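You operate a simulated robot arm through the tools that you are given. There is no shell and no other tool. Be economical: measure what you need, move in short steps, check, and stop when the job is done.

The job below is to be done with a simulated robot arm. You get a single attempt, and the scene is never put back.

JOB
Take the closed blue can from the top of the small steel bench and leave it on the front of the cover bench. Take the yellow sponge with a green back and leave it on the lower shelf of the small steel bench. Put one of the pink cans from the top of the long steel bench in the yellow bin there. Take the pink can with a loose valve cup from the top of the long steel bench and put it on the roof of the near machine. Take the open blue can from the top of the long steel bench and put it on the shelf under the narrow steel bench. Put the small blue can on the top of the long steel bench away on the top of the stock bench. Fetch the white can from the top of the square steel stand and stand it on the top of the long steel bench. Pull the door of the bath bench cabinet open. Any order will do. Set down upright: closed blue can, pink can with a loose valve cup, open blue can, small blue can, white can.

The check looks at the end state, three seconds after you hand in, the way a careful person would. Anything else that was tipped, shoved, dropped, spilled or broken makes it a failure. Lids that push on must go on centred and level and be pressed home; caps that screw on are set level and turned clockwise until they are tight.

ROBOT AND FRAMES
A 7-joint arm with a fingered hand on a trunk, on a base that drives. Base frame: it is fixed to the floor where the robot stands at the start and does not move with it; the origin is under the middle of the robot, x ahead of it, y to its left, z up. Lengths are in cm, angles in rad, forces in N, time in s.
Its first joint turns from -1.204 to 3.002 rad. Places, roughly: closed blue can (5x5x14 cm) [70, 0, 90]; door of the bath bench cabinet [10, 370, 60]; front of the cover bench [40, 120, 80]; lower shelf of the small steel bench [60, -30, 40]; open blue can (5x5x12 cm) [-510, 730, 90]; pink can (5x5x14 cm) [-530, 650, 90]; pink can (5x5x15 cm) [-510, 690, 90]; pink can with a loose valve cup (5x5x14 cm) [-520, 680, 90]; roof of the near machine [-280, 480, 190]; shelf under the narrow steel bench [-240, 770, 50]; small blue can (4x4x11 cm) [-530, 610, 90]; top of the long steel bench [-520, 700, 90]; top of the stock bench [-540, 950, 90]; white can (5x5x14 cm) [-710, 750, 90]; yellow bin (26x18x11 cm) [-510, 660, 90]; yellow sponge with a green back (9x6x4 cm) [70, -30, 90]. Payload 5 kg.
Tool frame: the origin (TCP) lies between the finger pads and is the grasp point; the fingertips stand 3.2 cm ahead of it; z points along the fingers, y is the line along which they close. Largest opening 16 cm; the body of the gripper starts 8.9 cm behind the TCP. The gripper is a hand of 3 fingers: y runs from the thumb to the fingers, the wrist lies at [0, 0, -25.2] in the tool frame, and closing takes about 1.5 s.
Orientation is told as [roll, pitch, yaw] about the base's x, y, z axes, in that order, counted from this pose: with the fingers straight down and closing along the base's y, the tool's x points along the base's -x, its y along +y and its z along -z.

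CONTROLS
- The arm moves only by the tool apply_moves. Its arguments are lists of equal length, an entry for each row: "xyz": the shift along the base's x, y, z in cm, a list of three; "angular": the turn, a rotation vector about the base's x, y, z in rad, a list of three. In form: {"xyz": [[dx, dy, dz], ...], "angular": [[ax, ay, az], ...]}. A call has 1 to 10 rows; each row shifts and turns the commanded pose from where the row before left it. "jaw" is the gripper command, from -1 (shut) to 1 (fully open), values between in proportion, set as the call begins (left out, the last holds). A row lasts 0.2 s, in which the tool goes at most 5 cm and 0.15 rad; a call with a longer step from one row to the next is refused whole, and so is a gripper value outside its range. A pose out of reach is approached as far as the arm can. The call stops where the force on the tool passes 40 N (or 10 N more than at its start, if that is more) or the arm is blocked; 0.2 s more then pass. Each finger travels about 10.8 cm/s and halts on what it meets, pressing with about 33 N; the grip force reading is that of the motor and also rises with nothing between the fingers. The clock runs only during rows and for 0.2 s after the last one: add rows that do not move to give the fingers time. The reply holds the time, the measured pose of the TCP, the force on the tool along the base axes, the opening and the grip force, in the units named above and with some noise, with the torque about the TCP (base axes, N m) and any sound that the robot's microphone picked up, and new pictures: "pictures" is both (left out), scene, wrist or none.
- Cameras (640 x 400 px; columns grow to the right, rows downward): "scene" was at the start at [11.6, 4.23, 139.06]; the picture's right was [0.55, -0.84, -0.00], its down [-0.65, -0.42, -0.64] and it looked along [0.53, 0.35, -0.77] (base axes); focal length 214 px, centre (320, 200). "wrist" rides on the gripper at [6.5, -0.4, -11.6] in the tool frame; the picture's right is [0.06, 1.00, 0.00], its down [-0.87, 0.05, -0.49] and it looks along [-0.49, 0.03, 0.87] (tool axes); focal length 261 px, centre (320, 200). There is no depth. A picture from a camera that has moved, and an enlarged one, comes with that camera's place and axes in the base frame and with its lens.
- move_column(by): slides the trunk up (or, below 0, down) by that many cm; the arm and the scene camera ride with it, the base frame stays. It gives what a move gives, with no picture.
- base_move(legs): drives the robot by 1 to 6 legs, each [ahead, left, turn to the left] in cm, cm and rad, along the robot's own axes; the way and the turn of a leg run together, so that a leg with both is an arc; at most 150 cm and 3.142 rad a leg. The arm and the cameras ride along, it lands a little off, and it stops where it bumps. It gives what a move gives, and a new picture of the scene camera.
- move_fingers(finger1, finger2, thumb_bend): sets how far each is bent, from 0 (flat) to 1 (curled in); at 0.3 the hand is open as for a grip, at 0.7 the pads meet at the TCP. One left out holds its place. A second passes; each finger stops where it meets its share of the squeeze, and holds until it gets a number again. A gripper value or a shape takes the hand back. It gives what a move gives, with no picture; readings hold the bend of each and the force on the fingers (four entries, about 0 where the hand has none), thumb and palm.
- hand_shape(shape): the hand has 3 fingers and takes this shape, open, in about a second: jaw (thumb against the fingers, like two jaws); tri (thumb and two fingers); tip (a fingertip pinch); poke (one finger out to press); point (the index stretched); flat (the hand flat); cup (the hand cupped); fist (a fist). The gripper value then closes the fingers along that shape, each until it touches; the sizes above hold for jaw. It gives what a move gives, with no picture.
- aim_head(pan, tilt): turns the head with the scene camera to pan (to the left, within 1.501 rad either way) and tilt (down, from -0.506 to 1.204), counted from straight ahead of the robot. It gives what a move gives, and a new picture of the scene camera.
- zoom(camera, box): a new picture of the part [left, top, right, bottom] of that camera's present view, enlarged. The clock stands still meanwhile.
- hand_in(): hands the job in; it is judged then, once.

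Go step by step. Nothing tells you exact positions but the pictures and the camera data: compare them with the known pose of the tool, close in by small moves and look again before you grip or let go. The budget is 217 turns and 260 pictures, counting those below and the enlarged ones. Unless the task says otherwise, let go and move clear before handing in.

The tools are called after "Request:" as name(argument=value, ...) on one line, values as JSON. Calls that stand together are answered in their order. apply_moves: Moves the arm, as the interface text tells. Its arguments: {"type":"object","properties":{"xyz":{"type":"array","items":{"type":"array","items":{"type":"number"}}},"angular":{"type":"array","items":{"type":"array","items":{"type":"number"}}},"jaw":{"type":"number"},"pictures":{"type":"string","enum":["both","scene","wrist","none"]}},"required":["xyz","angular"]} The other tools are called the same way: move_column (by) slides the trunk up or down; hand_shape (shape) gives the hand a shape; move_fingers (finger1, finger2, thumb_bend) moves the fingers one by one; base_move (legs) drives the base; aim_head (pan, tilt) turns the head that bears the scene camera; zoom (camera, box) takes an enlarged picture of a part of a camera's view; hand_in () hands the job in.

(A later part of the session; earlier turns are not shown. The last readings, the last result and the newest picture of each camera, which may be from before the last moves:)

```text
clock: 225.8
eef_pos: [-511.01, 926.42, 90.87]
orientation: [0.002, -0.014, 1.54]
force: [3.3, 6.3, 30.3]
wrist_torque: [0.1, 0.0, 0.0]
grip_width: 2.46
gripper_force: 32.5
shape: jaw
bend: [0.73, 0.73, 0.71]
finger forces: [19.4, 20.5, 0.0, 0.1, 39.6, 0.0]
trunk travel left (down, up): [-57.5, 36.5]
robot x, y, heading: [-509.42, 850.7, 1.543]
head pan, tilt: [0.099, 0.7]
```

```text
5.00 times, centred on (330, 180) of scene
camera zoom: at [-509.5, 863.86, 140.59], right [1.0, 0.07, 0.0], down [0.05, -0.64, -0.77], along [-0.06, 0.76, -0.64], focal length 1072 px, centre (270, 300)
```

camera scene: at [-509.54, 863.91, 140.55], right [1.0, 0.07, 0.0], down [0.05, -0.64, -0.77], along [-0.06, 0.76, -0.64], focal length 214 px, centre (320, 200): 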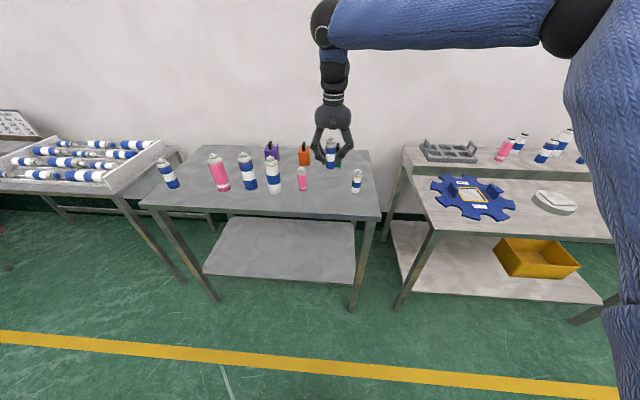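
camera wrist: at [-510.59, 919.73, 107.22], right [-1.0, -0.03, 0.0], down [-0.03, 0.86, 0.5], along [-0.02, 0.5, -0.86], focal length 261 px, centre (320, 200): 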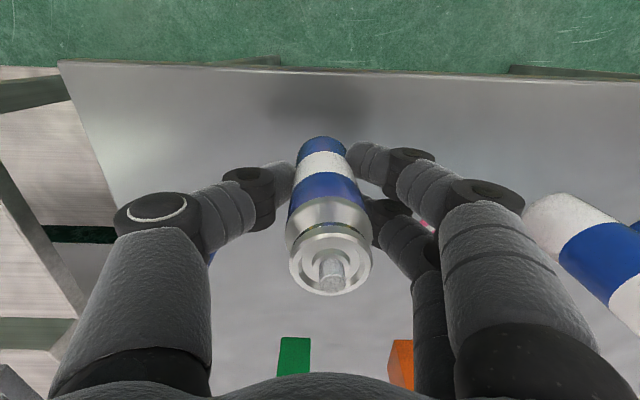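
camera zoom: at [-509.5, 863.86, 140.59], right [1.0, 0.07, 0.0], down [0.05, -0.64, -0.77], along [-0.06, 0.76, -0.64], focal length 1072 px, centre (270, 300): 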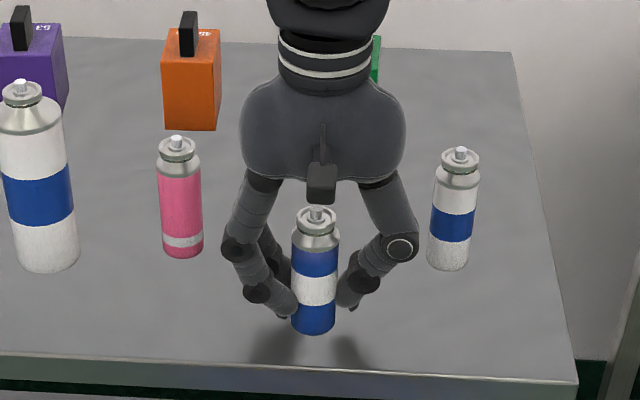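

Request:
apply_moves(xyz=[[0, 0, 0.2], [0, 0, 0], [0, 0, 0], [0, 0, 0]], angular=[[0, 0, 0], [0, 0, 0], [0, 0, 0], [0, 0, 0]], jaw=-0.1, pictures="none")

Request:
apply_moves(xyz=[[0, 0, 3], [0, 0, 5], [0, 0, 5], [0, 0, 5], [0, 0, 5], [0, 0, 5], [0, 0, 3], [0, 0, 0]], angular=[[0, 0, 0], [0, 0, 0], [0, 0, 0], [0, 0, 0], [0, 0, 0], [0, 0, 0], [0, 0, 0], [0, 0, 0]], pictures="scene")

```text
clock: 226.8
eef_pos: [-510.85, 926.6, 90.86]
orientation: [0.002, -0.01, 1.54]
force: [0.8, 0.3, -0.4]
wrist_torque: [0.0, 0.0, 0.0]
grip_width: 7.14
gripper_force: 0.1
shape: jaw
bend: [0.73, 0.73, 0.7]
finger forces: [0.0, 0.0, 0.0, 0.0, 0.0, 0.0]
trunk travel left (down, up): [-57.5, 36.5]
robot x, y, heading: [-509.06, 850.24, 1.549]
head pan, tilt: [0.099, 0.7]
```

```text
clock: 228.6
eef_pos: [-510.6, 926.7, 122.09]
orientation: [0.001, -0.011, 1.54]
force: [0.7, -0.3, 0.1]
wrist_torque: [0.02, 0.03, 0.01]
grip_width: 7.13
gripper_force: 0.0
shape: jaw
bend: [0.73, 0.73, 0.7]
finger forces: [0.0, 0.1, 0.0, 0.0, 0.0, 0.0]
trunk travel left (down, up): [-57.5, 36.5]
robot x, y, heading: [-509.46, 850.55, 1.548]
head pan, tilt: [0.099, 0.7]
camera scene: at [-509.52, 864.09, 140.52], right [1.0, 0.07, 0.0], down [0.05, -0.64, -0.76], along [-0.06, 0.76, -0.64], focal length 214 px, centre (320, 200)
```

scene: 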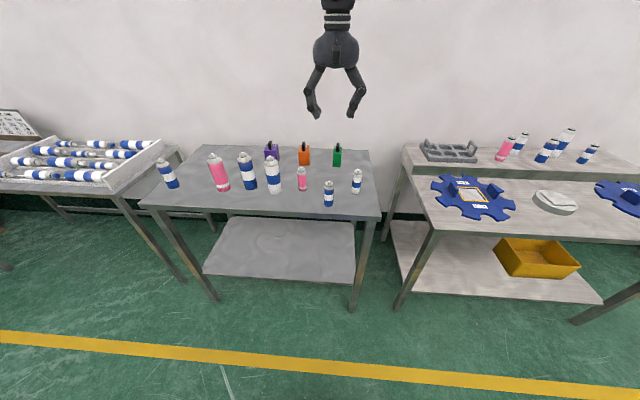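

The small blue can stands on the stock bench. Next the white can: I drive to the square stand, facing it along -x.

Request:
base_move(legs=[[0, -5, 1.585], [120, 0, 0], [0, 98, 0]])

Request:
aim_head(pan=0.0, tilt=0.7)

Request:
apply_moves(xyz=[[0, 0, 0]], angular=[[0, 0, 0]], jaw=0.5, pictures="wrist")

```text
clock: 243.0
eef_pos: [-699.66, 754.46, 122.11]
orientation: [0.0, -0.011, 3.139]
force: [0.6, 0.4, 0.2]
wrist_torque: [0.04, 0.03, -0.03]
grip_width: 7.14
gripper_force: 0.0
shape: jaw
bend: [0.73, 0.73, 0.7]
finger forces: [0.0, 0.1, 0.1, 0.0, 0.0, 0.0]
trunk travel left (down, up): [-57.5, 36.5]
robot x, y, heading: [-623.85, 757.91, -3.141]
head pan, tilt: [0.099, 0.7]
camera scene: at [-636.94, 757.03, 140.53], right [-0.1, 0.99, 0.0], down [0.64, 0.07, -0.76], along [-0.76, -0.08, -0.64], focal length 214 px, centre (320, 200)
```

scene: 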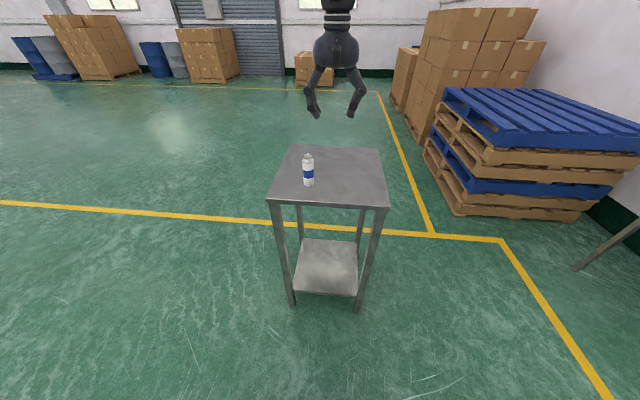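

```text
clock: 243.7
eef_pos: [-699.58, 754.54, 122.17]
orientation: [-0.001, -0.009, 3.138]
force: [-0.1, 0.5, 0.1]
wrist_torque: [-0.02, 0.02, 0.0]
grip_width: 7.14
gripper_force: 0.0
shape: jaw
bend: [0.73, 0.73, 0.7]
finger forces: [0.0, 0.1, 0.1, 0.1, 0.0, 0.0]
trunk travel left (down, up): [-57.5, 36.5]
robot x, y, heading: [-623.44, 757.8, -3.138]
head pan, tilt: [0.0, 0.7]
camera scene: at [-636.99, 757.94, 140.53], right [0.0, 1.0, 0.0], down [0.64, 0.0, -0.76], along [-0.76, 0.0, -0.64], focal length 214 px, centre (320, 200)
```

scene: 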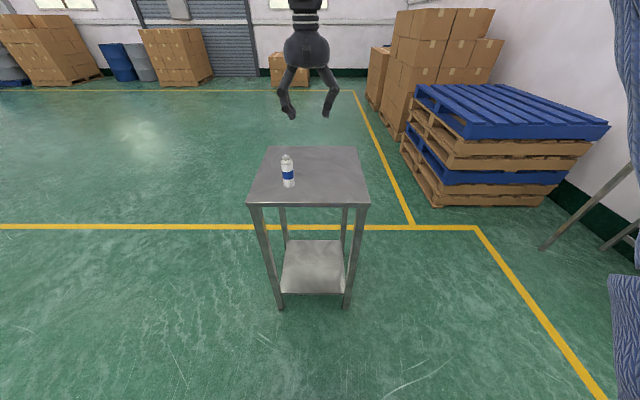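

```text
clock: 244.1
eef_pos: [-699.66, 754.51, 122.19]
orientation: [-0.001, -0.011, 3.139]
force: [0.3, -1.4, 0.3]
wrist_torque: [0.0, 0.02, 0.0]
grip_width: 11.95
gripper_force: 0.1
shape: jaw
bend: [0.63, 0.63, 0.6]
finger forces: [0.0, 0.1, 0.0, 0.1, 0.1, 0.1]
trunk travel left (down, up): [-57.5, 36.5]
robot x, y, heading: [-623.69, 758.0, -3.136]
head pan, tilt: [0.0, 0.7]
camera wrist: at [-693.01, 754.93, 133.65], right [0.06, -1.0, 0.0], down [-0.86, -0.05, 0.5], along [-0.5, -0.03, -0.87], focal length 261 px, centre (320, 200)
```

wrist: 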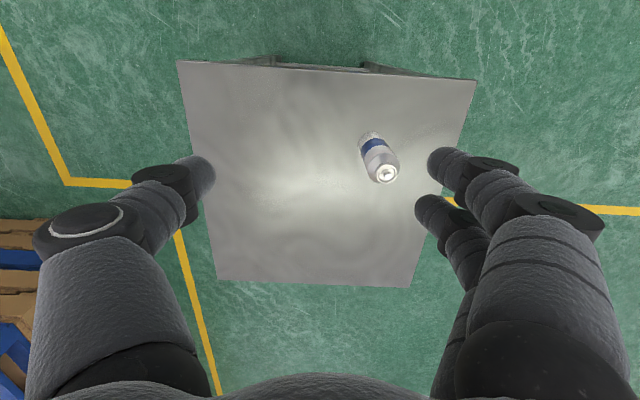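

Request:
apply_moves(xyz=[[-4, -3.5, -2], [-4.5, -3, -2], [0, -3, -3.5], [0, 0, -4.5], [0, 0, -4], [0, 0, 0]], angular=[[0, 0, 0], [0, 0, 0], [0, 0, 0], [0, 0, 0], [0, 0, 0], [0, 0, 0]], pictures="wrist")

```text
refused: row 1 steps farther than a row can; nothing moved
```

Request:
apply_moves(xyz=[[-3, -3.2, -1], [-3, -3.2, -2], [-2.5, -3.1, -3], [0, 0, -4.5], [0, 0, -4.5], [0, 0, 0]], angular=[[0, 0, 0], [0, 0, 0], [0, 0, 0], [0, 0, 0], [0, 0, 0], [0, 0, 0]], pictures="wrist")

```text
clock: 245.5
eef_pos: [-708.0, 745.05, 106.97]
orientation: [0.0, -0.013, 3.138]
force: [0.9, 0.2, 0.5]
wrist_torque: [-0.01, 0.03, -0.01]
grip_width: 11.96
gripper_force: 0.0
shape: jaw
bend: [0.63, 0.63, 0.6]
finger forces: [0.0, 0.1, 0.1, 0.0, 0.0, 0.0]
trunk travel left (down, up): [-57.5, 36.5]
robot x, y, heading: [-623.55, 758.1, -3.139]
head pan, tilt: [0.0, 0.7]
camera wrist: at [-701.39, 745.47, 118.44], right [0.06, -1.0, 0.0], down [-0.86, -0.05, 0.5], along [-0.5, -0.03, -0.86], focal length 261 px, centre (320, 200)
```

wrist: 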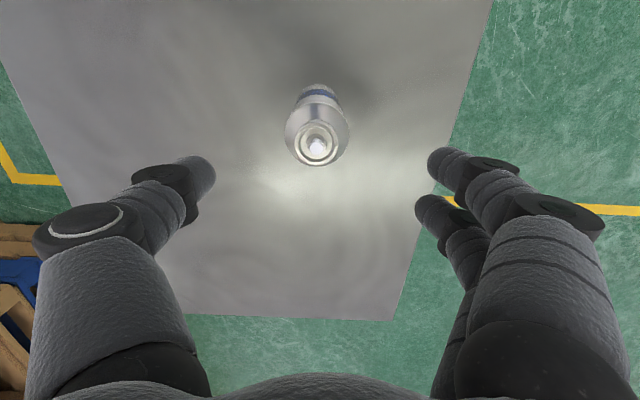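

Request:
apply_moves(xyz=[[0.8, 0.2, -3], [0, 0, -3], [0, 0, -3], [0, 0, 0]], angular=[[0, 0, 0], [0, 0, 0], [0, 0, 0], [0, 0, 0]], pictures="wrist")

```text
clock: 246.5
eef_pos: [-707.26, 745.12, 98.18]
orientation: [0.0, -0.012, 3.137]
force: [0.4, -0.3, 0.4]
wrist_torque: [0.01, 0.02, 0.0]
grip_width: 11.96
gripper_force: 0.0
shape: jaw
bend: [0.63, 0.63, 0.6]
finger forces: [0.0, 0.0, 0.0, 0.0, 0.1, 0.0]
trunk travel left (down, up): [-57.5, 36.5]
robot x, y, heading: [-623.47, 757.95, -3.138]
head pan, tilt: [0.0, 0.7]
camera wrist: at [-700.67, 745.51, 109.72], right [0.06, -1.0, 0.0], down [-0.86, -0.05, 0.5], along [-0.5, -0.03, -0.86], focal length 261 px, centre (320, 200)
```

wrist: 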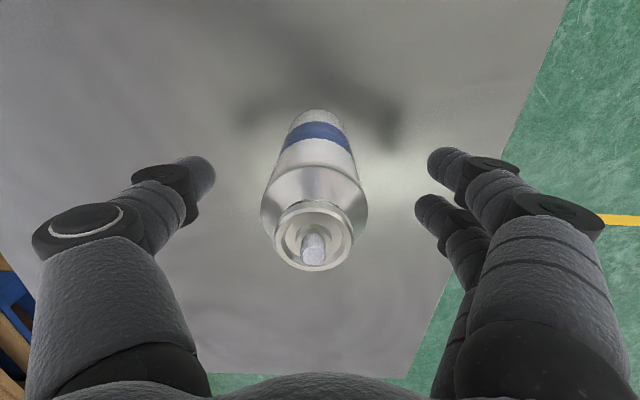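

Request:
apply_moves(xyz=[[0.2, 0.5, -0.8], [0, 0, 0]], angular=[[0, 0, 0], [0, 0, 0]], pictures="none")

Request:
apply_moves(xyz=[[0, 0, 0], [0, 0, 0], [0, 0, 0], [0, 0, 0], [0, 0, 0], [0, 0, 0], [0, 0, 0]], angular=[[0, 0, 0], [0, 0, 0], [0, 0, 0], [0, 0, 0], [0, 0, 0], [0, 0, 0], [0, 0, 0]], jaw=-0.6, pictures="wrist")

Request:
apply_moves(xyz=[[0, 0, 4], [0, 0, 5], [0, 0, 5], [0, 0, 5], [0, 0, 4], [0, 0, 0]], angular=[[0, 0, 0], [0, 0, 0], [0, 0, 0], [0, 0, 0], [0, 0, 0], [0, 0, 0]], pictures="wrist")

```text
clock: 247.1
eef_pos: [-707.22, 745.7, 97.35]
orientation: [0.0, -0.01, 3.139]
force: [0.3, 0.4, -0.4]
wrist_torque: [-0.01, -0.01, 0.01]
grip_width: 12.0
gripper_force: 0.0
shape: jaw
bend: [0.63, 0.63, 0.6]
finger forces: [0.0, 0.0, 0.0, 0.1, 0.1, 0.0]
trunk travel left (down, up): [-57.5, 36.5]
robot x, y, heading: [-623.35, 757.79, -3.143]
head pan, tilt: [0.0, 0.7]
```

```text
clock: 248.7
eef_pos: [-707.18, 745.56, 97.45]
orientation: [-0.001, -0.009, 3.139]
force: [-0.5, -0.4, -0.8]
wrist_torque: [-0.01, 0.02, -0.01]
grip_width: 3.29
gripper_force: 33.2
shape: jaw
bend: [0.73, 0.73, 0.7]
finger forces: [15.2, 13.4, 0.0, 0.1, 29.7, 0.0]
trunk travel left (down, up): [-57.5, 36.5]
robot x, y, heading: [-623.41, 757.96, -3.136]
head pan, tilt: [0.0, 0.7]
camera wrist: at [-700.54, 746.07, 108.91], right [0.06, -1.0, 0.0], down [-0.86, -0.05, 0.5], along [-0.5, -0.03, -0.87], focal length 261 px, centre (320, 200)
```

wrist: 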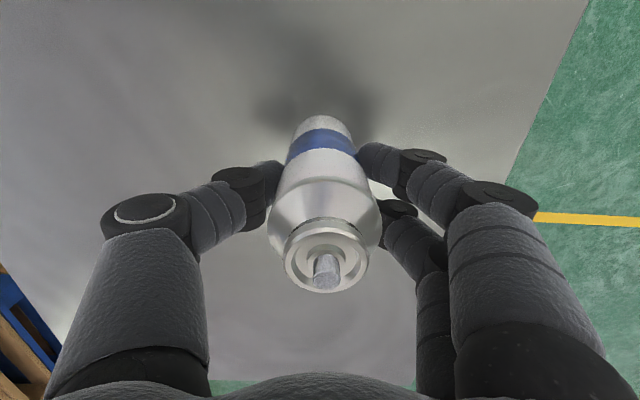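

```text
clock: 250.1
eef_pos: [-707.2, 745.58, 120.22]
orientation: [-0.001, -0.011, 3.136]
force: [-1.2, 0.1, -0.9]
wrist_torque: [-0.01, -0.01, 0.01]
grip_width: 3.31
gripper_force: 33.1
shape: jaw
bend: [0.73, 0.73, 0.7]
finger forces: [15.7, 14.5, 0.0, 0.0, 29.7, 0.1]
trunk travel left (down, up): [-57.5, 36.5]
robot x, y, heading: [-623.34, 758.17, -3.136]
head pan, tilt: [0.0, 0.7]
camera wrist: at [-700.51, 746.04, 131.79], right [0.06, -1.0, 0.0], down [-0.86, -0.05, 0.5], along [-0.5, -0.03, -0.87], focal length 261 px, centre (320, 200)
```

wrist: 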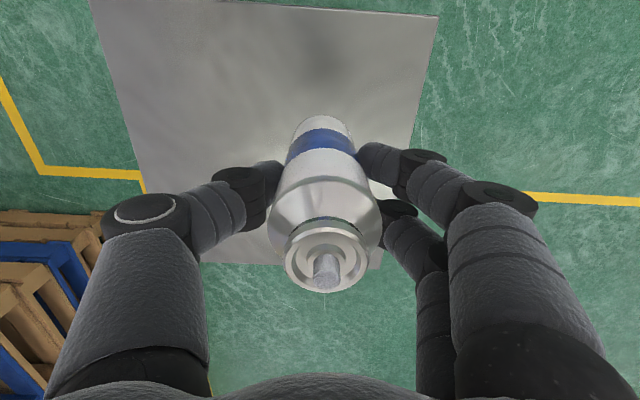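

White can gripped. I turn around to face the long bench from its far side.

Request:
base_move(legs=[[0, 0, 3.13], [0, -32, 0]])

Request:
aim_head(pan=0.0, tilt=0.65)

```text
clock: 259.5
eef_pos: [-540.73, 736.55, 120.49]
orientation: [0.0, -0.01, -0.027]
force: [1.1, -0.2, -0.2]
wrist_torque: [0.03, 0.0, 0.0]
grip_width: 3.28
gripper_force: 32.9
shape: jaw
bend: [0.73, 0.73, 0.7]
finger forces: [15.9, 15.1, 0.1, 0.0, 29.4, 0.1]
trunk travel left (down, up): [-57.5, 36.5]
robot x, y, heading: [-624.26, 726.1, -0.023]
head pan, tilt: [0.0, 0.7]
camera scene: at [-610.58, 725.79, 140.53], right [-0.02, -1.0, 0.0], down [-0.64, 0.01, -0.76], along [0.76, -0.01, -0.64], focal length 214 px, centre (320, 200)
```

scene: 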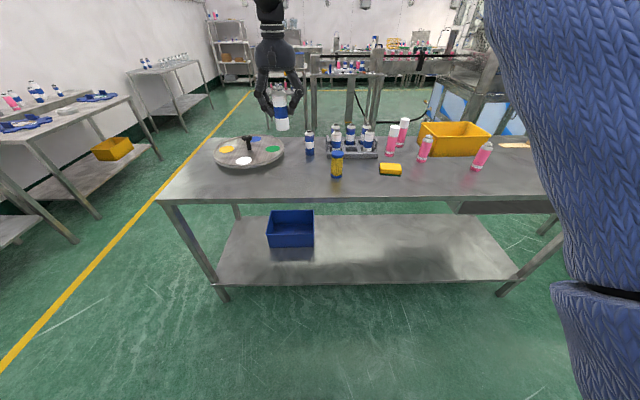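

```text
clock: 260.1
eef_pos: [-540.56, 736.65, 120.25]
orientation: [0.0, -0.011, -0.026]
force: [1.0, 0.0, -0.9]
wrist_torque: [-0.01, 0.01, -0.01]
grip_width: 3.29
gripper_force: 32.4
shape: jaw
bend: [0.73, 0.73, 0.7]
finger forces: [15.9, 15.1, 0.0, 0.0, 29.6, 0.0]
trunk travel left (down, up): [-57.5, 36.5]
robot x, y, heading: [-624.63, 726.12, -0.02]
head pan, tilt: [0.0, 0.649]
camera scene: at [-610.39, 725.93, 140.97], right [-0.02, -1.0, 0.0], down [-0.6, 0.01, -0.8], along [0.8, -0.02, -0.61], focal length 214 px, centre (320, 200)
```

scene: 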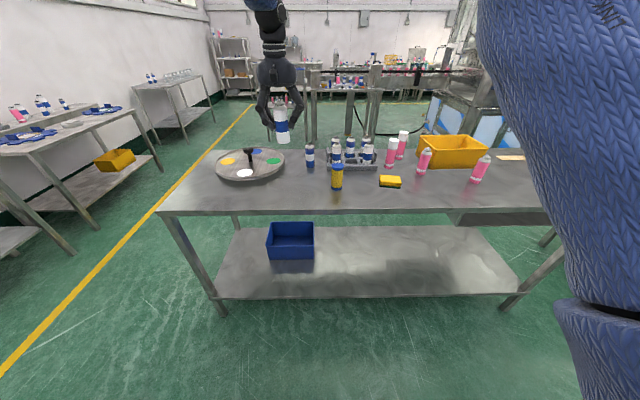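

Request:
apply_moves(xyz=[[3, 0.7, -2], [3, 0.7, -3], [0, 0, -4.5], [0, 0, -4.5], [0, 0, -4.5], [0, 0, 0]], angular=[[0, 0, 0], [0, 0, 0], [0, 0, 0], [0, 0, 0], [0, 0, 0], [0, 0, 0]], pictures="both")

```text
clock: 261.5
eef_pos: [-534.97, 737.93, 101.99]
orientation: [0.0, -0.012, -0.025]
force: [-0.3, 0.8, -0.5]
wrist_torque: [0.01, 0.01, 0.01]
grip_width: 3.26
gripper_force: 32.8
shape: jaw
bend: [0.73, 0.73, 0.7]
finger forces: [16.1, 15.5, 0.1, 0.0, 29.4, 0.1]
trunk travel left (down, up): [-57.5, 36.5]
robot x, y, heading: [-624.27, 726.1, -0.02]
head pan, tilt: [0.0, 0.649]
camera scene: at [-610.49, 725.95, 140.99], right [-0.02, -1.0, 0.0], down [-0.6, 0.01, -0.8], along [0.8, -0.02, -0.6], focal length 214 px, centre (320, 200)
camera wrist: at [-541.64, 737.81, 113.53], right [-0.04, 1.0, 0.0], down [0.86, 0.03, 0.5], along [0.5, 0.02, -0.86], focal length 261 px, centre (320, 200)
```

scene: 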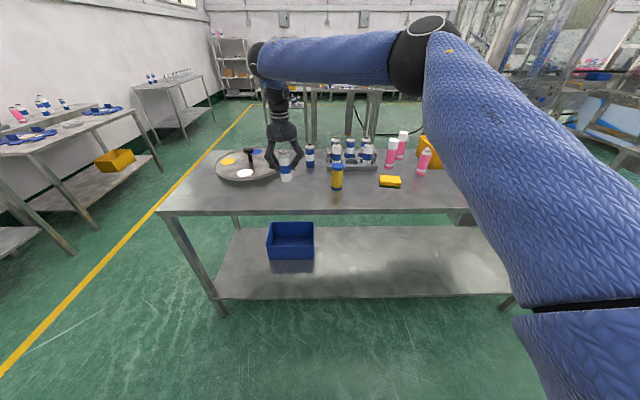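
wrist: 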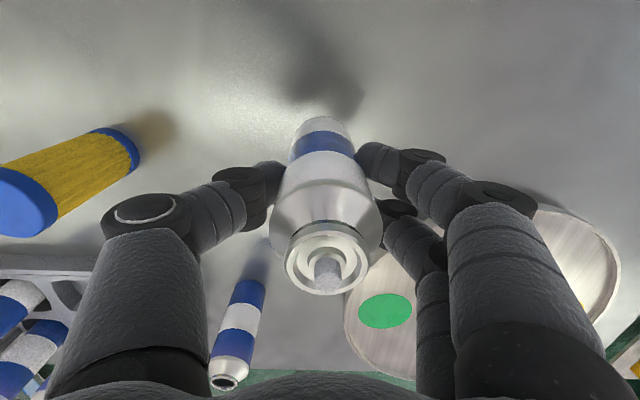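

Request:
apply_moves(xyz=[[0, 0, -4], [0, 0, -1], [0, 0, -0.5], [0, 0, -0.4], [0, 0, 0]], angular=[[0, 0, 0], [0, 0, 0], [0, 0, 0], [0, 0, 0], [0, 0, 0]], pictures="none")

Request:
apply_moves(xyz=[[0, 0, -0.4], [0, 0, -0.3], [0, 0, -0.3], [0, 0, 0]], angular=[[0, 0, 0], [0, 0, 0], [0, 0, 0], [0, 0, 0]], pictures="wrist")

```text
clock: 262.7
eef_pos: [-534.74, 738.04, 95.9]
orientation: [0.0, -0.009, -0.026]
force: [0.4, 0.1, -0.6]
wrist_torque: [0.01, -0.01, 0.0]
grip_width: 3.26
gripper_force: 33.0
shape: jaw
bend: [0.73, 0.73, 0.7]
finger forces: [16.3, 15.5, 0.1, 0.0, 29.3, 0.0]
trunk travel left (down, up): [-57.5, 36.5]
robot x, y, heading: [-624.29, 726.16, -0.015]
head pan, tilt: [0.0, 0.649]
```

```text
clock: 263.7
eef_pos: [-534.51, 738.1, 95.28]
orientation: [0.002, -0.014, -0.026]
force: [4.1, -1.7, 19.6]
wrist_torque: [-0.01, -0.06, -0.02]
grip_width: 3.32
gripper_force: 33.2
shape: jaw
bend: [0.73, 0.73, 0.71]
finger forces: [18.2, 18.8, 0.0, 0.1, 35.7, 0.0]
trunk travel left (down, up): [-57.5, 36.5]
robot x, y, heading: [-624.17, 725.79, -0.021]
head pan, tilt: [0.0, 0.649]
camera wrist: at [-541.33, 737.88, 106.76], right [-0.04, 1.0, 0.0], down [0.86, 0.03, 0.5], along [0.5, 0.02, -0.86], focal length 261 px, centre (320, 200)
```

wrist: 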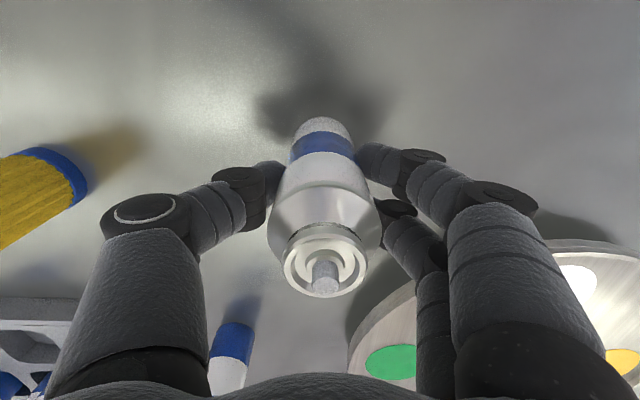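

Contact. I release gently and rise.

Request:
apply_moves(xyz=[[0, 0, 0.2], [0, 0, 0], [0, 0, 0], [0, 0, 0]], angular=[[0, 0, 0], [0, 0, 0], [0, 0, 0], [0, 0, 0]], jaw=0, pictures="none")

Request:
apply_moves(xyz=[[0, 0, 3], [0, 0, 5], [0, 0, 5], [0, 0, 5], [0, 0, 5], [0, 0, 4], [0, 0, 0]], angular=[[0, 0, 0], [0, 0, 0], [0, 0, 0], [0, 0, 0], [0, 0, 0], [0, 0, 0], [0, 0, 0]], pictures="scene")

```text
clock: 264.7
eef_pos: [-534.69, 738.08, 95.09]
orientation: [-0.001, -0.01, -0.027]
force: [0.2, 0.0, 0.8]
wrist_torque: [0.03, -0.02, -0.02]
grip_width: 7.92
gripper_force: 0.2
shape: jaw
bend: [0.72, 0.72, 0.7]
finger forces: [0.0, 0.0, 0.0, 0.0, 0.0, 0.0]
trunk travel left (down, up): [-57.5, 36.5]
robot x, y, heading: [-624.35, 725.87, -0.016]
head pan, tilt: [0.0, 0.649]
```

```text
clock: 266.3
eef_pos: [-534.75, 737.81, 121.87]
orientation: [0.003, -0.012, -0.026]
force: [0.5, 0.0, -0.6]
wrist_torque: [-0.01, 0.04, 0.0]
grip_width: 7.96
gripper_force: 0.0
shape: jaw
bend: [0.72, 0.72, 0.7]
finger forces: [0.0, 0.0, 0.0, 0.0, 0.0, 0.1]
trunk travel left (down, up): [-57.5, 36.5]
robot x, y, heading: [-624.58, 725.97, -0.016]
head pan, tilt: [0.0, 0.649]
camera scene: at [-610.3, 725.85, 140.95], right [-0.02, -1.0, 0.0], down [-0.61, 0.01, -0.8], along [0.8, -0.02, -0.61], focal length 214 px, centre (320, 200)
```

scene: 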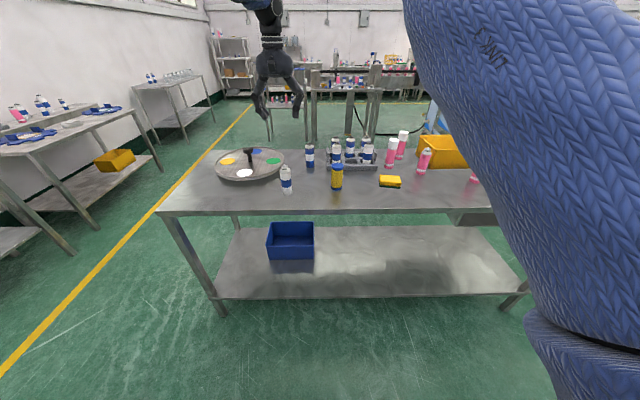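

White can stands fine. Now the plain pink can beside the bin: I slide right along this side.

Request:
base_move(legs=[[0, -85, 0.016]])

Request:
apply_moves(xyz=[[0, 0, 0], [0, 0, 0]], angular=[[0, 0, 0], [0, 0, 0]], jaw=0.5, pictures="wrist")

Request:
zoom(camera="scene", box=[200, 100, 400, 225])

```text
clock: 270.8
eef_pos: [-536.08, 654.3, 121.92]
orientation: [0.001, -0.01, -0.012]
force: [0.1, -0.8, 1.0]
wrist_torque: [0.03, 0.02, 0.0]
grip_width: 7.91
gripper_force: 0.1
shape: jaw
bend: [0.72, 0.72, 0.7]
finger forces: [0.1, 0.0, 0.0, 0.0, 0.0, 0.0]
trunk travel left (down, up): [-57.5, 36.5]
robot x, y, heading: [-625.4, 641.58, -0.004]
head pan, tilt: [0.0, 0.649]
camera scene: at [-611.49, 641.33, 140.97], right [-0.01, -1.0, 0.0], down [-0.6, 0.0, -0.8], along [0.8, 0.0, -0.6], focal length 214 px, centre (320, 200)
```

scene: 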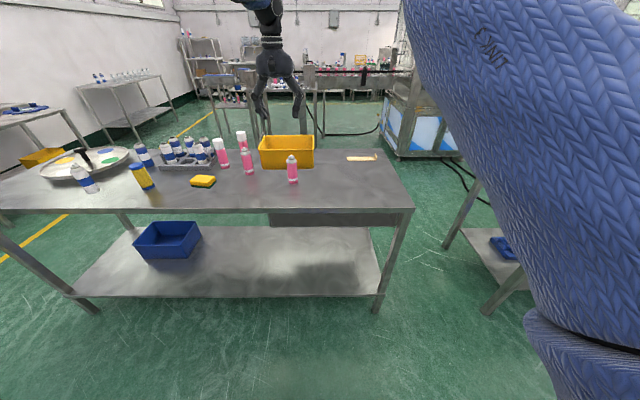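

```text
clock: 271.4
eef_pos: [-536.04, 654.38, 121.9]
orientation: [0.001, -0.011, -0.011]
force: [-0.3, 0.1, -0.5]
wrist_torque: [0.0, 0.0, -0.02]
grip_width: 11.96
gripper_force: 0.0
shape: jaw
bend: [0.63, 0.63, 0.6]
finger forces: [0.0, 0.0, 0.1, 0.1, 0.1, 0.0]
trunk travel left (down, up): [-57.5, 36.5]
robot x, y, heading: [-625.5, 641.65, -0.006]
head pan, tilt: [0.0, 0.649]
camera wrist: at [-542.67, 654.12, 133.42], right [-0.05, 1.0, 0.0], down [0.86, 0.04, 0.5], along [0.5, 0.02, -0.87], focal length 261 px, centre (320, 200)
```

wrist: 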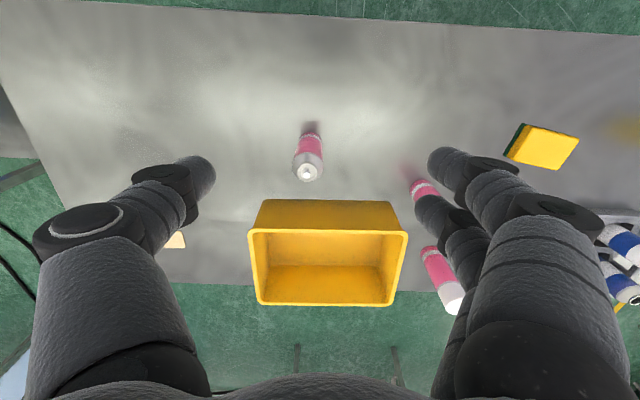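

```text
3.20 times, centred on (300, 162) of scene
camera zoom: at [-611.48, 641.4, 140.97], right [-0.01, -1.0, 0.0], down [-0.6, 0.0, -0.8], along [0.8, -0.01, -0.6], focal length 686 px, centre (384, 320)
```

zoom: 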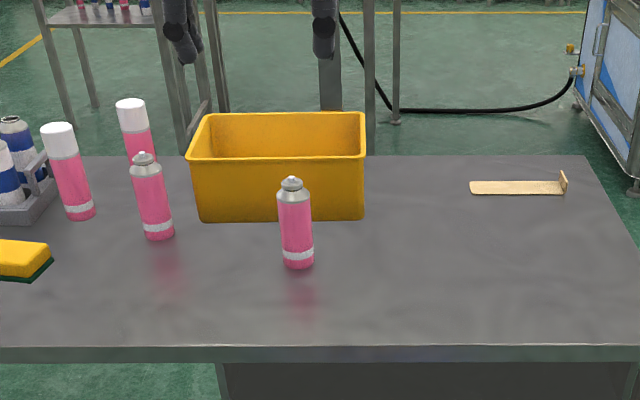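

Request:
zoom(camera="scene", box=[235, 140, 305, 184])

```text
9.09 times, centred on (270, 162) of scene
camera zoom: at [-611.48, 641.4, 140.97], right [-0.01, -1.0, 0.0], down [-0.6, 0.0, -0.8], along [0.8, -0.01, -0.6], focal length 1950 px, centre (774, 546)
```

zoom: 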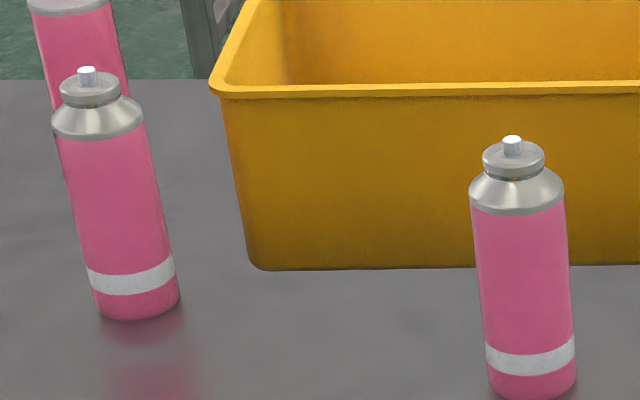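

I take this one for the bin. Moving over it.

Request:
apply_moves(xyz=[[4, -0.7, -2], [4.2, -0.7, -2], [0, 0, -4.5], [0, 0, -4.5], [0, 0, -2.5], [0, 0, 0]], angular=[[0, 0, 0], [0, 0, 0], [0, 0, 0], [0, 0, 0], [0, 0, 0], [0, 0, 0]], pictures="wrist")

```text
clock: 272.8
eef_pos: [-530.15, 653.4, 106.64]
orientation: [0.001, -0.014, -0.012]
force: [-0.3, 0.5, 0.1]
wrist_torque: [-0.01, 0.0, 0.0]
grip_width: 11.96
gripper_force: 0.0
shape: jaw
bend: [0.63, 0.63, 0.6]
finger forces: [0.0, 0.1, 0.0, 0.0, 0.1, 0.1]
out of reach, approached as far as the arm can: row 2
trunk travel left (down, up): [-57.5, 36.5]
robot x, y, heading: [-625.49, 641.66, -0.004]
head pan, tilt: [0.0, 0.649]
camera wrist: at [-536.82, 653.17, 118.15], right [-0.05, 1.0, 0.0], down [0.86, 0.04, 0.5], along [0.5, 0.02, -0.86], focal length 261 px, centre (320, 200)
```

wrist: 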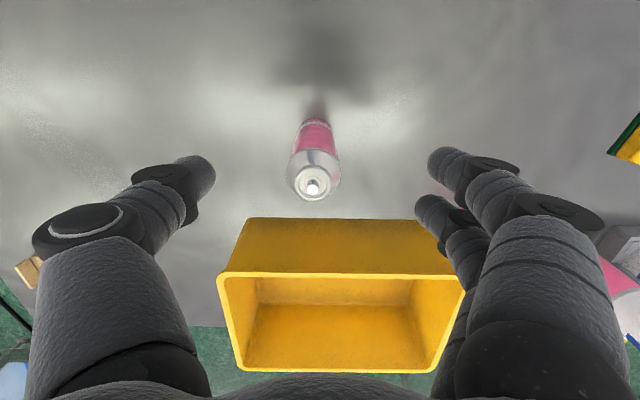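

Reach limit here; I drive 14 cm closer and pull the arm back by as much.

Request:
base_move(legs=[[14, 0, 0]])

Request:
apply_moves(xyz=[[-3.7, 0, 0], [-3.7, 0, 0], [-3.7, 0, 0], [0, 0, 0]], angular=[[0, 0, 0], [0, 0, 0], [0, 0, 0], [0, 0, 0]], pictures="wrist")

```text
clock: 274.2
eef_pos: [-515.86, 652.66, 106.44]
orientation: [-0.001, -0.01, -0.019]
force: [0.1, -0.2, -0.8]
wrist_torque: [-0.02, 0.05, 0.02]
grip_width: 11.95
gripper_force: 0.2
shape: jaw
bend: [0.63, 0.63, 0.6]
finger forces: [0.0, 0.1, 0.0, 0.0, 0.1, 0.0]
trunk travel left (down, up): [-57.5, 36.5]
robot x, y, heading: [-611.58, 641.45, -0.012]
head pan, tilt: [0.0, 0.649]
camera scene: at [-597.2, 641.15, 140.94], right [-0.01, -1.0, 0.0], down [-0.61, 0.01, -0.8], along [0.8, -0.01, -0.61], focal length 214 px, centre (320, 200)
```

scene: 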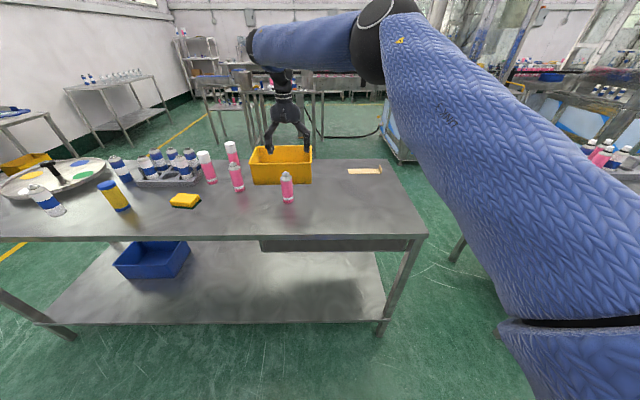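

```text
clock: 275.2
eef_pos: [-527.07, 653.01, 106.62]
orientation: [0.0, -0.012, -0.019]
force: [0.0, 0.3, 0.0]
wrist_torque: [-0.06, -0.05, 0.03]
grip_width: 11.97
gripper_force: 0.1
shape: jaw
bend: [0.63, 0.63, 0.6]
finger forces: [0.1, 0.0, 0.0, 0.0, 0.0, 0.0]
trunk travel left (down, up): [-57.5, 36.5]
robot x, y, heading: [-611.48, 641.65, -0.014]
head pan, tilt: [0.0, 0.649]
camera wrist: at [-533.69, 652.68, 118.09], right [-0.04, 1.0, 0.0], down [0.86, 0.04, 0.5], along [0.5, 0.02, -0.87], focal length 261 px, centre (320, 200)
```

wrist: 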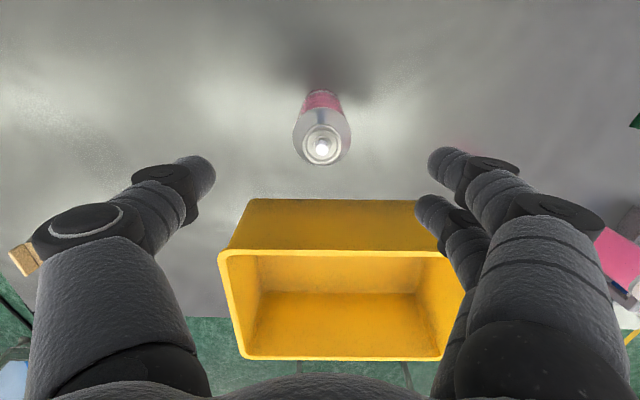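

Request:
apply_moves(xyz=[[-0.4, 0, -3], [0, 0, -4], [0, 0, -4], [0, 0, -0.5], [0, 0, 0]], angular=[[0, 0, 0], [0, 0, 0], [0, 0, 0], [0, 0, 0], [0, 0, 0]], pictures="wrist")

Request:
apply_moves(xyz=[[0, 0, 0], [0, 0, 0], [0, 0, 0], [0, 0, 0], [0, 0, 0], [0, 0, 0], [0, 0, 0]], angular=[[0, 0, 0], [0, 0, 0], [0, 0, 0], [0, 0, 0], [0, 0, 0], [0, 0, 0], [0, 0, 0]], jaw=-0.6, pictures="none")

Request:
apply_moves(xyz=[[0, 0, 4], [0, 0, 5], [0, 0, 5], [0, 0, 4], [0, 0, 0]], angular=[[0, 0, 0], [0, 0, 0], [0, 0, 0], [0, 0, 0], [0, 0, 0]], pictures="wrist")

```text
clock: 276.4
eef_pos: [-527.31, 652.58, 94.99]
orientation: [0.001, -0.01, -0.021]
force: [0.2, -0.1, 0.7]
wrist_torque: [-0.02, 0.0, 0.03]
grip_width: 11.97
gripper_force: 0.1
shape: jaw
bend: [0.63, 0.63, 0.6]
finger forces: [0.0, 0.0, 0.0, 0.0, 0.0, 0.0]
trunk travel left (down, up): [-57.5, 36.5]
robot x, y, heading: [-611.13, 640.81, -0.014]
head pan, tilt: [0.0, 0.649]
camera wrist: at [-533.99, 652.32, 106.5], right [-0.04, 1.0, 0.0], down [0.86, 0.04, 0.5], along [0.5, 0.02, -0.87], focal length 261 px, centre (320, 200)
```

wrist: 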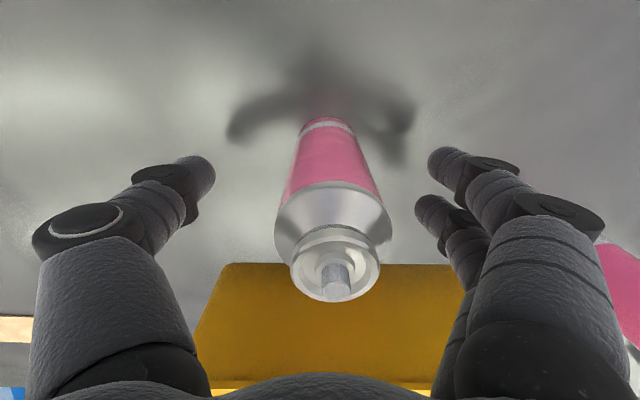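

```text
clock: 278.0
eef_pos: [-527.35, 652.64, 95.04]
orientation: [-0.002, -0.012, -0.021]
force: [-1.1, -0.9, 0.0]
wrist_torque: [0.03, 0.03, 0.02]
grip_width: 3.32
gripper_force: 33.0
shape: jaw
bend: [0.73, 0.73, 0.7]
finger forces: [15.0, 14.1, 0.1, 0.0, 29.4, 0.1]
trunk travel left (down, up): [-57.5, 36.5]
robot x, y, heading: [-611.68, 641.32, -0.017]
head pan, tilt: [0.0, 0.649]
```

```text
clock: 279.2
eef_pos: [-527.14, 652.77, 113.01]
orientation: [-0.001, -0.01, -0.019]
force: [0.9, 0.2, -1.1]
wrist_torque: [-0.01, 0.03, 0.02]
grip_width: 3.31
gripper_force: 32.9
shape: jaw
bend: [0.73, 0.73, 0.7]
finger forces: [15.5, 14.8, 0.0, 0.0, 29.4, 0.1]
trunk travel left (down, up): [-57.5, 36.5]
robot x, y, heading: [-611.27, 641.39, -0.012]
head pan, tilt: [0.0, 0.649]
camera wrist: at [-533.71, 652.51, 124.48], right [-0.04, 1.0, 0.0], down [0.87, 0.04, 0.5], along [0.5, 0.02, -0.87], focal length 261 px, centre (320, 200)
```

wrist: 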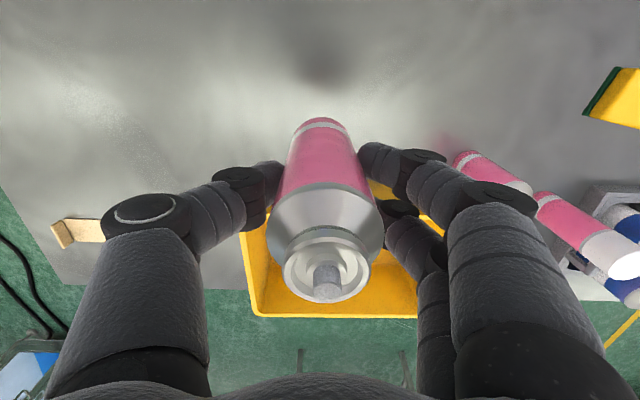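

The can is up. The bin centre is at about (-505.5,656.5); I drive 16 cm ahead, then move over it.

Request:
base_move(legs=[[16, 0, 0]])

Request:
apply_moves(xyz=[[3, 2, 0], [2.6, 2, 0], [0, 0, 0]], angular=[[0, 0, 0], [0, 0, 0], [0, 0, 0]], pictures="wrist")

```text
clock: 280.6
eef_pos: [-510.4, 652.71, 112.74]
orientation: [-0.001, -0.009, -0.016]
force: [0.4, 0.6, -1.0]
wrist_torque: [-0.02, 0.04, 0.03]
grip_width: 3.32
gripper_force: 33.1
shape: jaw
bend: [0.73, 0.73, 0.7]
finger forces: [15.6, 14.8, 0.0, 0.0, 29.3, 0.1]
trunk travel left (down, up): [-57.5, 36.5]
robot x, y, heading: [-594.79, 640.91, -0.009]
head pan, tilt: [0.0, 0.649]
camera scene: at [-580.61, 640.97, 140.94], right [-0.01, -1.0, 0.0], down [-0.61, 0.01, -0.8], along [0.8, -0.01, -0.61], focal length 214 px, centre (320, 200)
```

scene: 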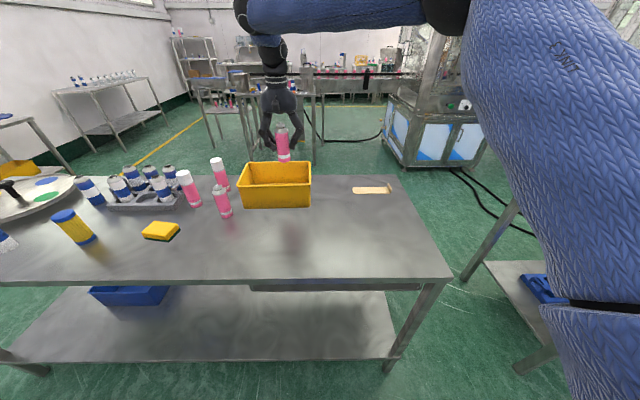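

```text
clock: 281.4
eef_pos: [-504.72, 656.77, 113.12]
orientation: [0.0, -0.009, -0.019]
force: [-0.2, -0.6, -1.0]
wrist_torque: [0.03, 0.0, 0.01]
grip_width: 3.31
gripper_force: 33.0
shape: jaw
bend: [0.73, 0.73, 0.7]
finger forces: [15.7, 14.9, 0.0, 0.0, 29.3, 0.0]
trunk travel left (down, up): [-57.5, 36.5]
robot x, y, heading: [-594.26, 640.68, -0.018]
head pan, tilt: [0.0, 0.649]
camera wrist: at [-511.45, 656.39, 124.61], right [-0.04, 1.0, 0.0], down [0.86, 0.04, 0.5], along [0.5, 0.02, -0.87], focal length 261 px, centre (320, 200)
```

wrist: 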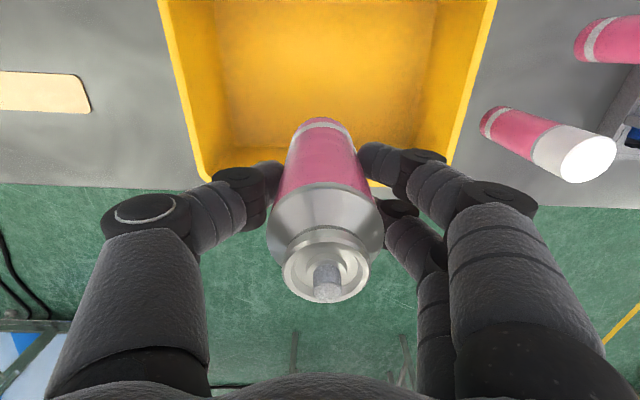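

Request:
apply_moves(xyz=[[-2.5, 0.3, 0], [0, 0, -4], [0, 0, -4], [0, 0, -4], [0, 0, -2.5], [0, 0, 0]], angular=[[0, 0, 0], [0, 0, 0], [0, 0, 0], [0, 0, 0], [0, 0, 0], [0, 0, 0]], pictures="wrist")

```text
clock: 282.8
eef_pos: [-507.58, 656.96, 98.63]
orientation: [0.0, -0.01, -0.018]
force: [1.1, 0.5, 0.3]
wrist_torque: [0.02, -0.02, 0.0]
grip_width: 3.34
gripper_force: 32.8
shape: jaw
bend: [0.73, 0.73, 0.7]
finger forces: [15.9, 15.3, 0.0, 0.0, 29.3, 0.1]
trunk travel left (down, up): [-57.5, 36.5]
robot x, y, heading: [-594.64, 641.07, -0.008]
head pan, tilt: [0.0, 0.649]
camera wrist: at [-514.14, 656.7, 110.2], right [-0.04, 1.0, 0.0], down [0.86, 0.04, 0.5], along [0.5, 0.02, -0.87], focal length 261 px, centre (320, 200)
```

wrist: 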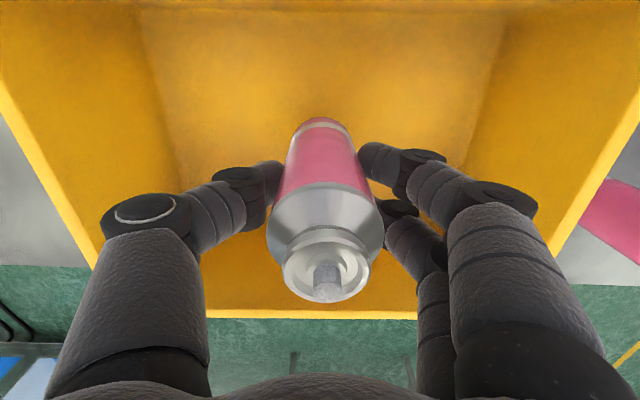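

Request:
apply_moves(xyz=[[0, 0, -1.2], [0, 0, -0.5], [0, 0, -0.4], [0, 0, -0.3], [0, 0, -0.3], [0, 0, 0]], angular=[[0, 0, 0], [0, 0, 0], [0, 0, 0], [0, 0, 0], [0, 0, 0], [0, 0, 0]], pictures="none")

```text
clock: 284.2
eef_pos: [-507.41, 656.91, 95.69]
orientation: [0.002, -0.012, -0.019]
force: [-0.1, 0.4, -0.1]
wrist_torque: [-0.01, 0.01, 0.0]
grip_width: 3.34
gripper_force: 32.7
shape: jaw
bend: [0.73, 0.73, 0.7]
finger forces: [16.0, 15.4, 0.0, 0.0, 29.2, 0.0]
trunk travel left (down, up): [-57.5, 36.5]
robot x, y, heading: [-594.67, 640.91, -0.008]
head pan, tilt: [0.0, 0.649]
```

Request:
apply_moves(xyz=[[0, 0, -0.3], [0, 0, -0.3], [0, 0, 0]], angular=[[0, 0, 0], [0, 0, 0], [0, 0, 0]], pictures="none")

Request:
apply_moves(xyz=[[0, 0, 0], [0, 0, 0], [0, 0, 0], [0, 0, 0]], angular=[[0, 0, 0], [0, 0, 0], [0, 0, 0], [0, 0, 0]], jaw=0.1, pictures="none")

Request:
apply_moves(xyz=[[0, 0, 3], [0, 0, 5], [0, 0, 5], [0, 0, 5], [0, 0, 5], [0, 0, 4], [0, 0, 0]], angular=[[0, 0, 0], [0, 0, 0], [0, 0, 0], [0, 0, 0], [0, 0, 0], [0, 0, 0], [0, 0, 0]], pictures="wrist")

```text
clock: 285.0
eef_pos: [-507.5, 657.0, 95.37]
orientation: [0.001, -0.012, -0.016]
force: [2.2, 0.1, 9.7]
wrist_torque: [0.08, -0.01, -0.04]
grip_width: 3.39
gripper_force: 32.8
shape: jaw
bend: [0.73, 0.73, 0.7]
finger forces: [16.9, 17.1, 0.0, 0.0, 31.5, 0.0]
trunk travel left (down, up): [-57.5, 36.5]
robot x, y, heading: [-594.67, 641.05, -0.015]
head pan, tilt: [0.0, 0.649]
```

```text
clock: 286.0
eef_pos: [-507.54, 656.87, 95.14]
orientation: [0.001, -0.01, -0.017]
force: [0.4, 0.0, -0.3]
wrist_torque: [-0.02, -0.01, 0.02]
grip_width: 8.74
gripper_force: 0.0
shape: jaw
bend: [0.72, 0.72, 0.7]
finger forces: [0.0, 0.1, 0.0, 0.0, 0.0, 0.0]
trunk travel left (down, up): [-57.5, 36.5]
robot x, y, heading: [-594.62, 641.34, -0.012]
head pan, tilt: [0.0, 0.649]
```

```text
clock: 287.6
eef_pos: [-507.5, 656.92, 122.33]
orientation: [0.001, -0.009, -0.018]
force: [1.1, 1.0, -0.5]
wrist_torque: [0.03, 0.02, -0.01]
grip_width: 8.74
gripper_force: 0.0
shape: jaw
bend: [0.72, 0.72, 0.7]
finger forces: [0.0, 0.1, 0.0, 0.0, 0.1, 0.1]
trunk travel left (down, up): [-57.5, 36.5]
robot x, y, heading: [-594.8, 640.76, -0.018]
head pan, tilt: [0.0, 0.649]
camera wrist: at [-514.04, 656.65, 133.83], right [-0.04, 1.0, 0.0], down [0.87, 0.04, 0.5], along [0.5, 0.02, -0.87], focal length 261 px, centre (320, 200)
```

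wrist: 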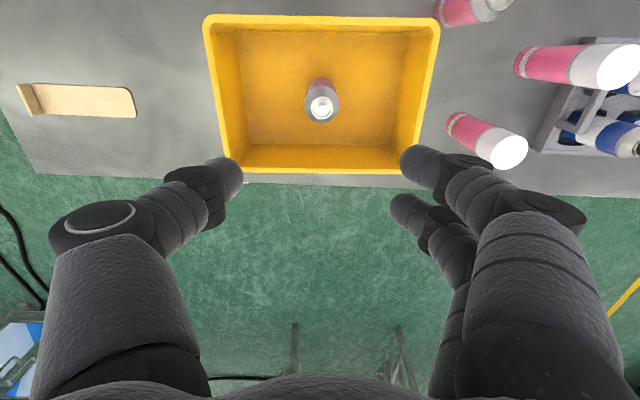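

The pink can stands in the bin. Before taking the loose-valve can, I test whether the arm reaches roof height (TCP ≈200) tool-down.

Request:
move_column(by=36.4)

Request:
apply_moves(xyz=[[-2, -1, 4.4], [-2, -1, 4.4], [-2, -1, 4.4], [-2, -1, 4.4], [-2, -1, 4.4], [-2, -1, 4.4], [-2, -1, 4.4], [-2, -1, 4.4], [-2, -1, 4.4], [-2, -1, 4.4]], angular=[[0, 0, 0], [0, 0, 0], [0, 0, 0], [0, 0, 0], [0, 0, 0], [0, 0, 0], [0, 0, 0], [0, 0, 0], [0, 0, 0], [0, 0, 0]], pictures="none")

```text
clock: 291.1
eef_pos: [-507.46, 657.07, 158.79]
orientation: [-0.001, -0.009, -0.016]
force: [0.1, -0.8, -0.9]
wrist_torque: [-0.02, -0.02, 0.01]
grip_width: 8.72
gripper_force: 0.0
shape: jaw
bend: [0.72, 0.72, 0.7]
finger forces: [0.0, 0.0, 0.1, 0.0, 0.0, 0.0]
trunk travel left (down, up): [-93.9, 0.1]
robot x, y, heading: [-594.56, 641.55, -0.012]
head pan, tilt: [0.0, 0.649]
```

```text
clock: 293.3
eef_pos: [-533.9, 652.78, 198.29]
orientation: [0.003, -0.009, -0.019]
force: [-0.3, 0.2, -0.5]
wrist_torque: [0.01, -0.04, 0.01]
grip_width: 8.77
gripper_force: 0.1
shape: jaw
bend: [0.72, 0.72, 0.7]
finger forces: [0.0, 0.0, 0.0, 0.1, 0.0, 0.1]
out of reach, approached as far as the arm can: row 5, 6, 7, 8, 9
trunk travel left (down, up): [-93.9, 0.1]
robot x, y, heading: [-594.65, 641.0, -0.011]
head pan, tilt: [0.0, 0.649]
```

Tool-down is marginal there, so I test with the tool tilted 1.0 rad forward.

Request:
apply_moves(xyz=[[2.6, 0, 0.3], [2.6, 0, 0.5], [2.6, 0, 0.8], [2.5, 0, 1], [2.4, 0, 1.3], [2.3, 0, 1.5], [2.1, 0, 1.6], [2, 0, 1.8]], angular=[[0, -0.125, 0], [0, -0.125, 0], [0, -0.125, 0], [0, -0.125, 0], [0, -0.125, 0], [0, -0.125, 0], [0, -0.125, 0], [0, -0.125, 0]], pictures="none")

```text
clock: 295.3
eef_pos: [-519.22, 654.03, 218.19]
orientation: [0.084, -0.716, 0.018]
force: [-0.1, 0.5, -0.8]
wrist_torque: [-0.02, -0.03, 0.01]
grip_width: 8.76
gripper_force: 0.1
shape: jaw
bend: [0.72, 0.72, 0.7]
finger forces: [0.0, 0.0, 0.0, 0.1, 0.0, 0.0]
out of reach, approached as far as the arm can: row 2, 3, 4, 5, 6, 7, 8
trunk travel left (down, up): [-93.9, 0.1]
robot x, y, heading: [-594.33, 640.87, -0.012]
head pan, tilt: [0.0, 0.649]
stopped in row 8: the arm was blocked; the commanded pose is now the measured one
```

Request:
apply_moves(xyz=[[0, 0, -4], [0, 0, -4], [0, 0, -4], [0, 0, 0]], angular=[[-0.04, 0, 0], [-0.04, 0, -0.02], [0, -0.04, 0], [0, -0.04, 0]], pictures="none")

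```text
clock: 296.5
eef_pos: [-517.72, 654.73, 216.13]
orientation: [0.061, -0.699, 0.067]
force: [-0.2, -0.6, 0.1]
wrist_torque: [-0.02, -0.01, -0.02]
grip_width: 8.76
gripper_force: 0.0
shape: jaw
bend: [0.72, 0.72, 0.7]
finger forces: [0.0, 0.0, 0.0, 0.0, 0.1, 0.1]
out of reach, approached as far as the arm can: row 1, 2, 3, 4
trunk travel left (down, up): [-93.9, 0.1]
robot x, y, heading: [-594.86, 641.32, -0.009]
head pan, tilt: [0.0, 0.649]
stopped in row 4: the arm was blocked; the commanded pose is now the measured one
```

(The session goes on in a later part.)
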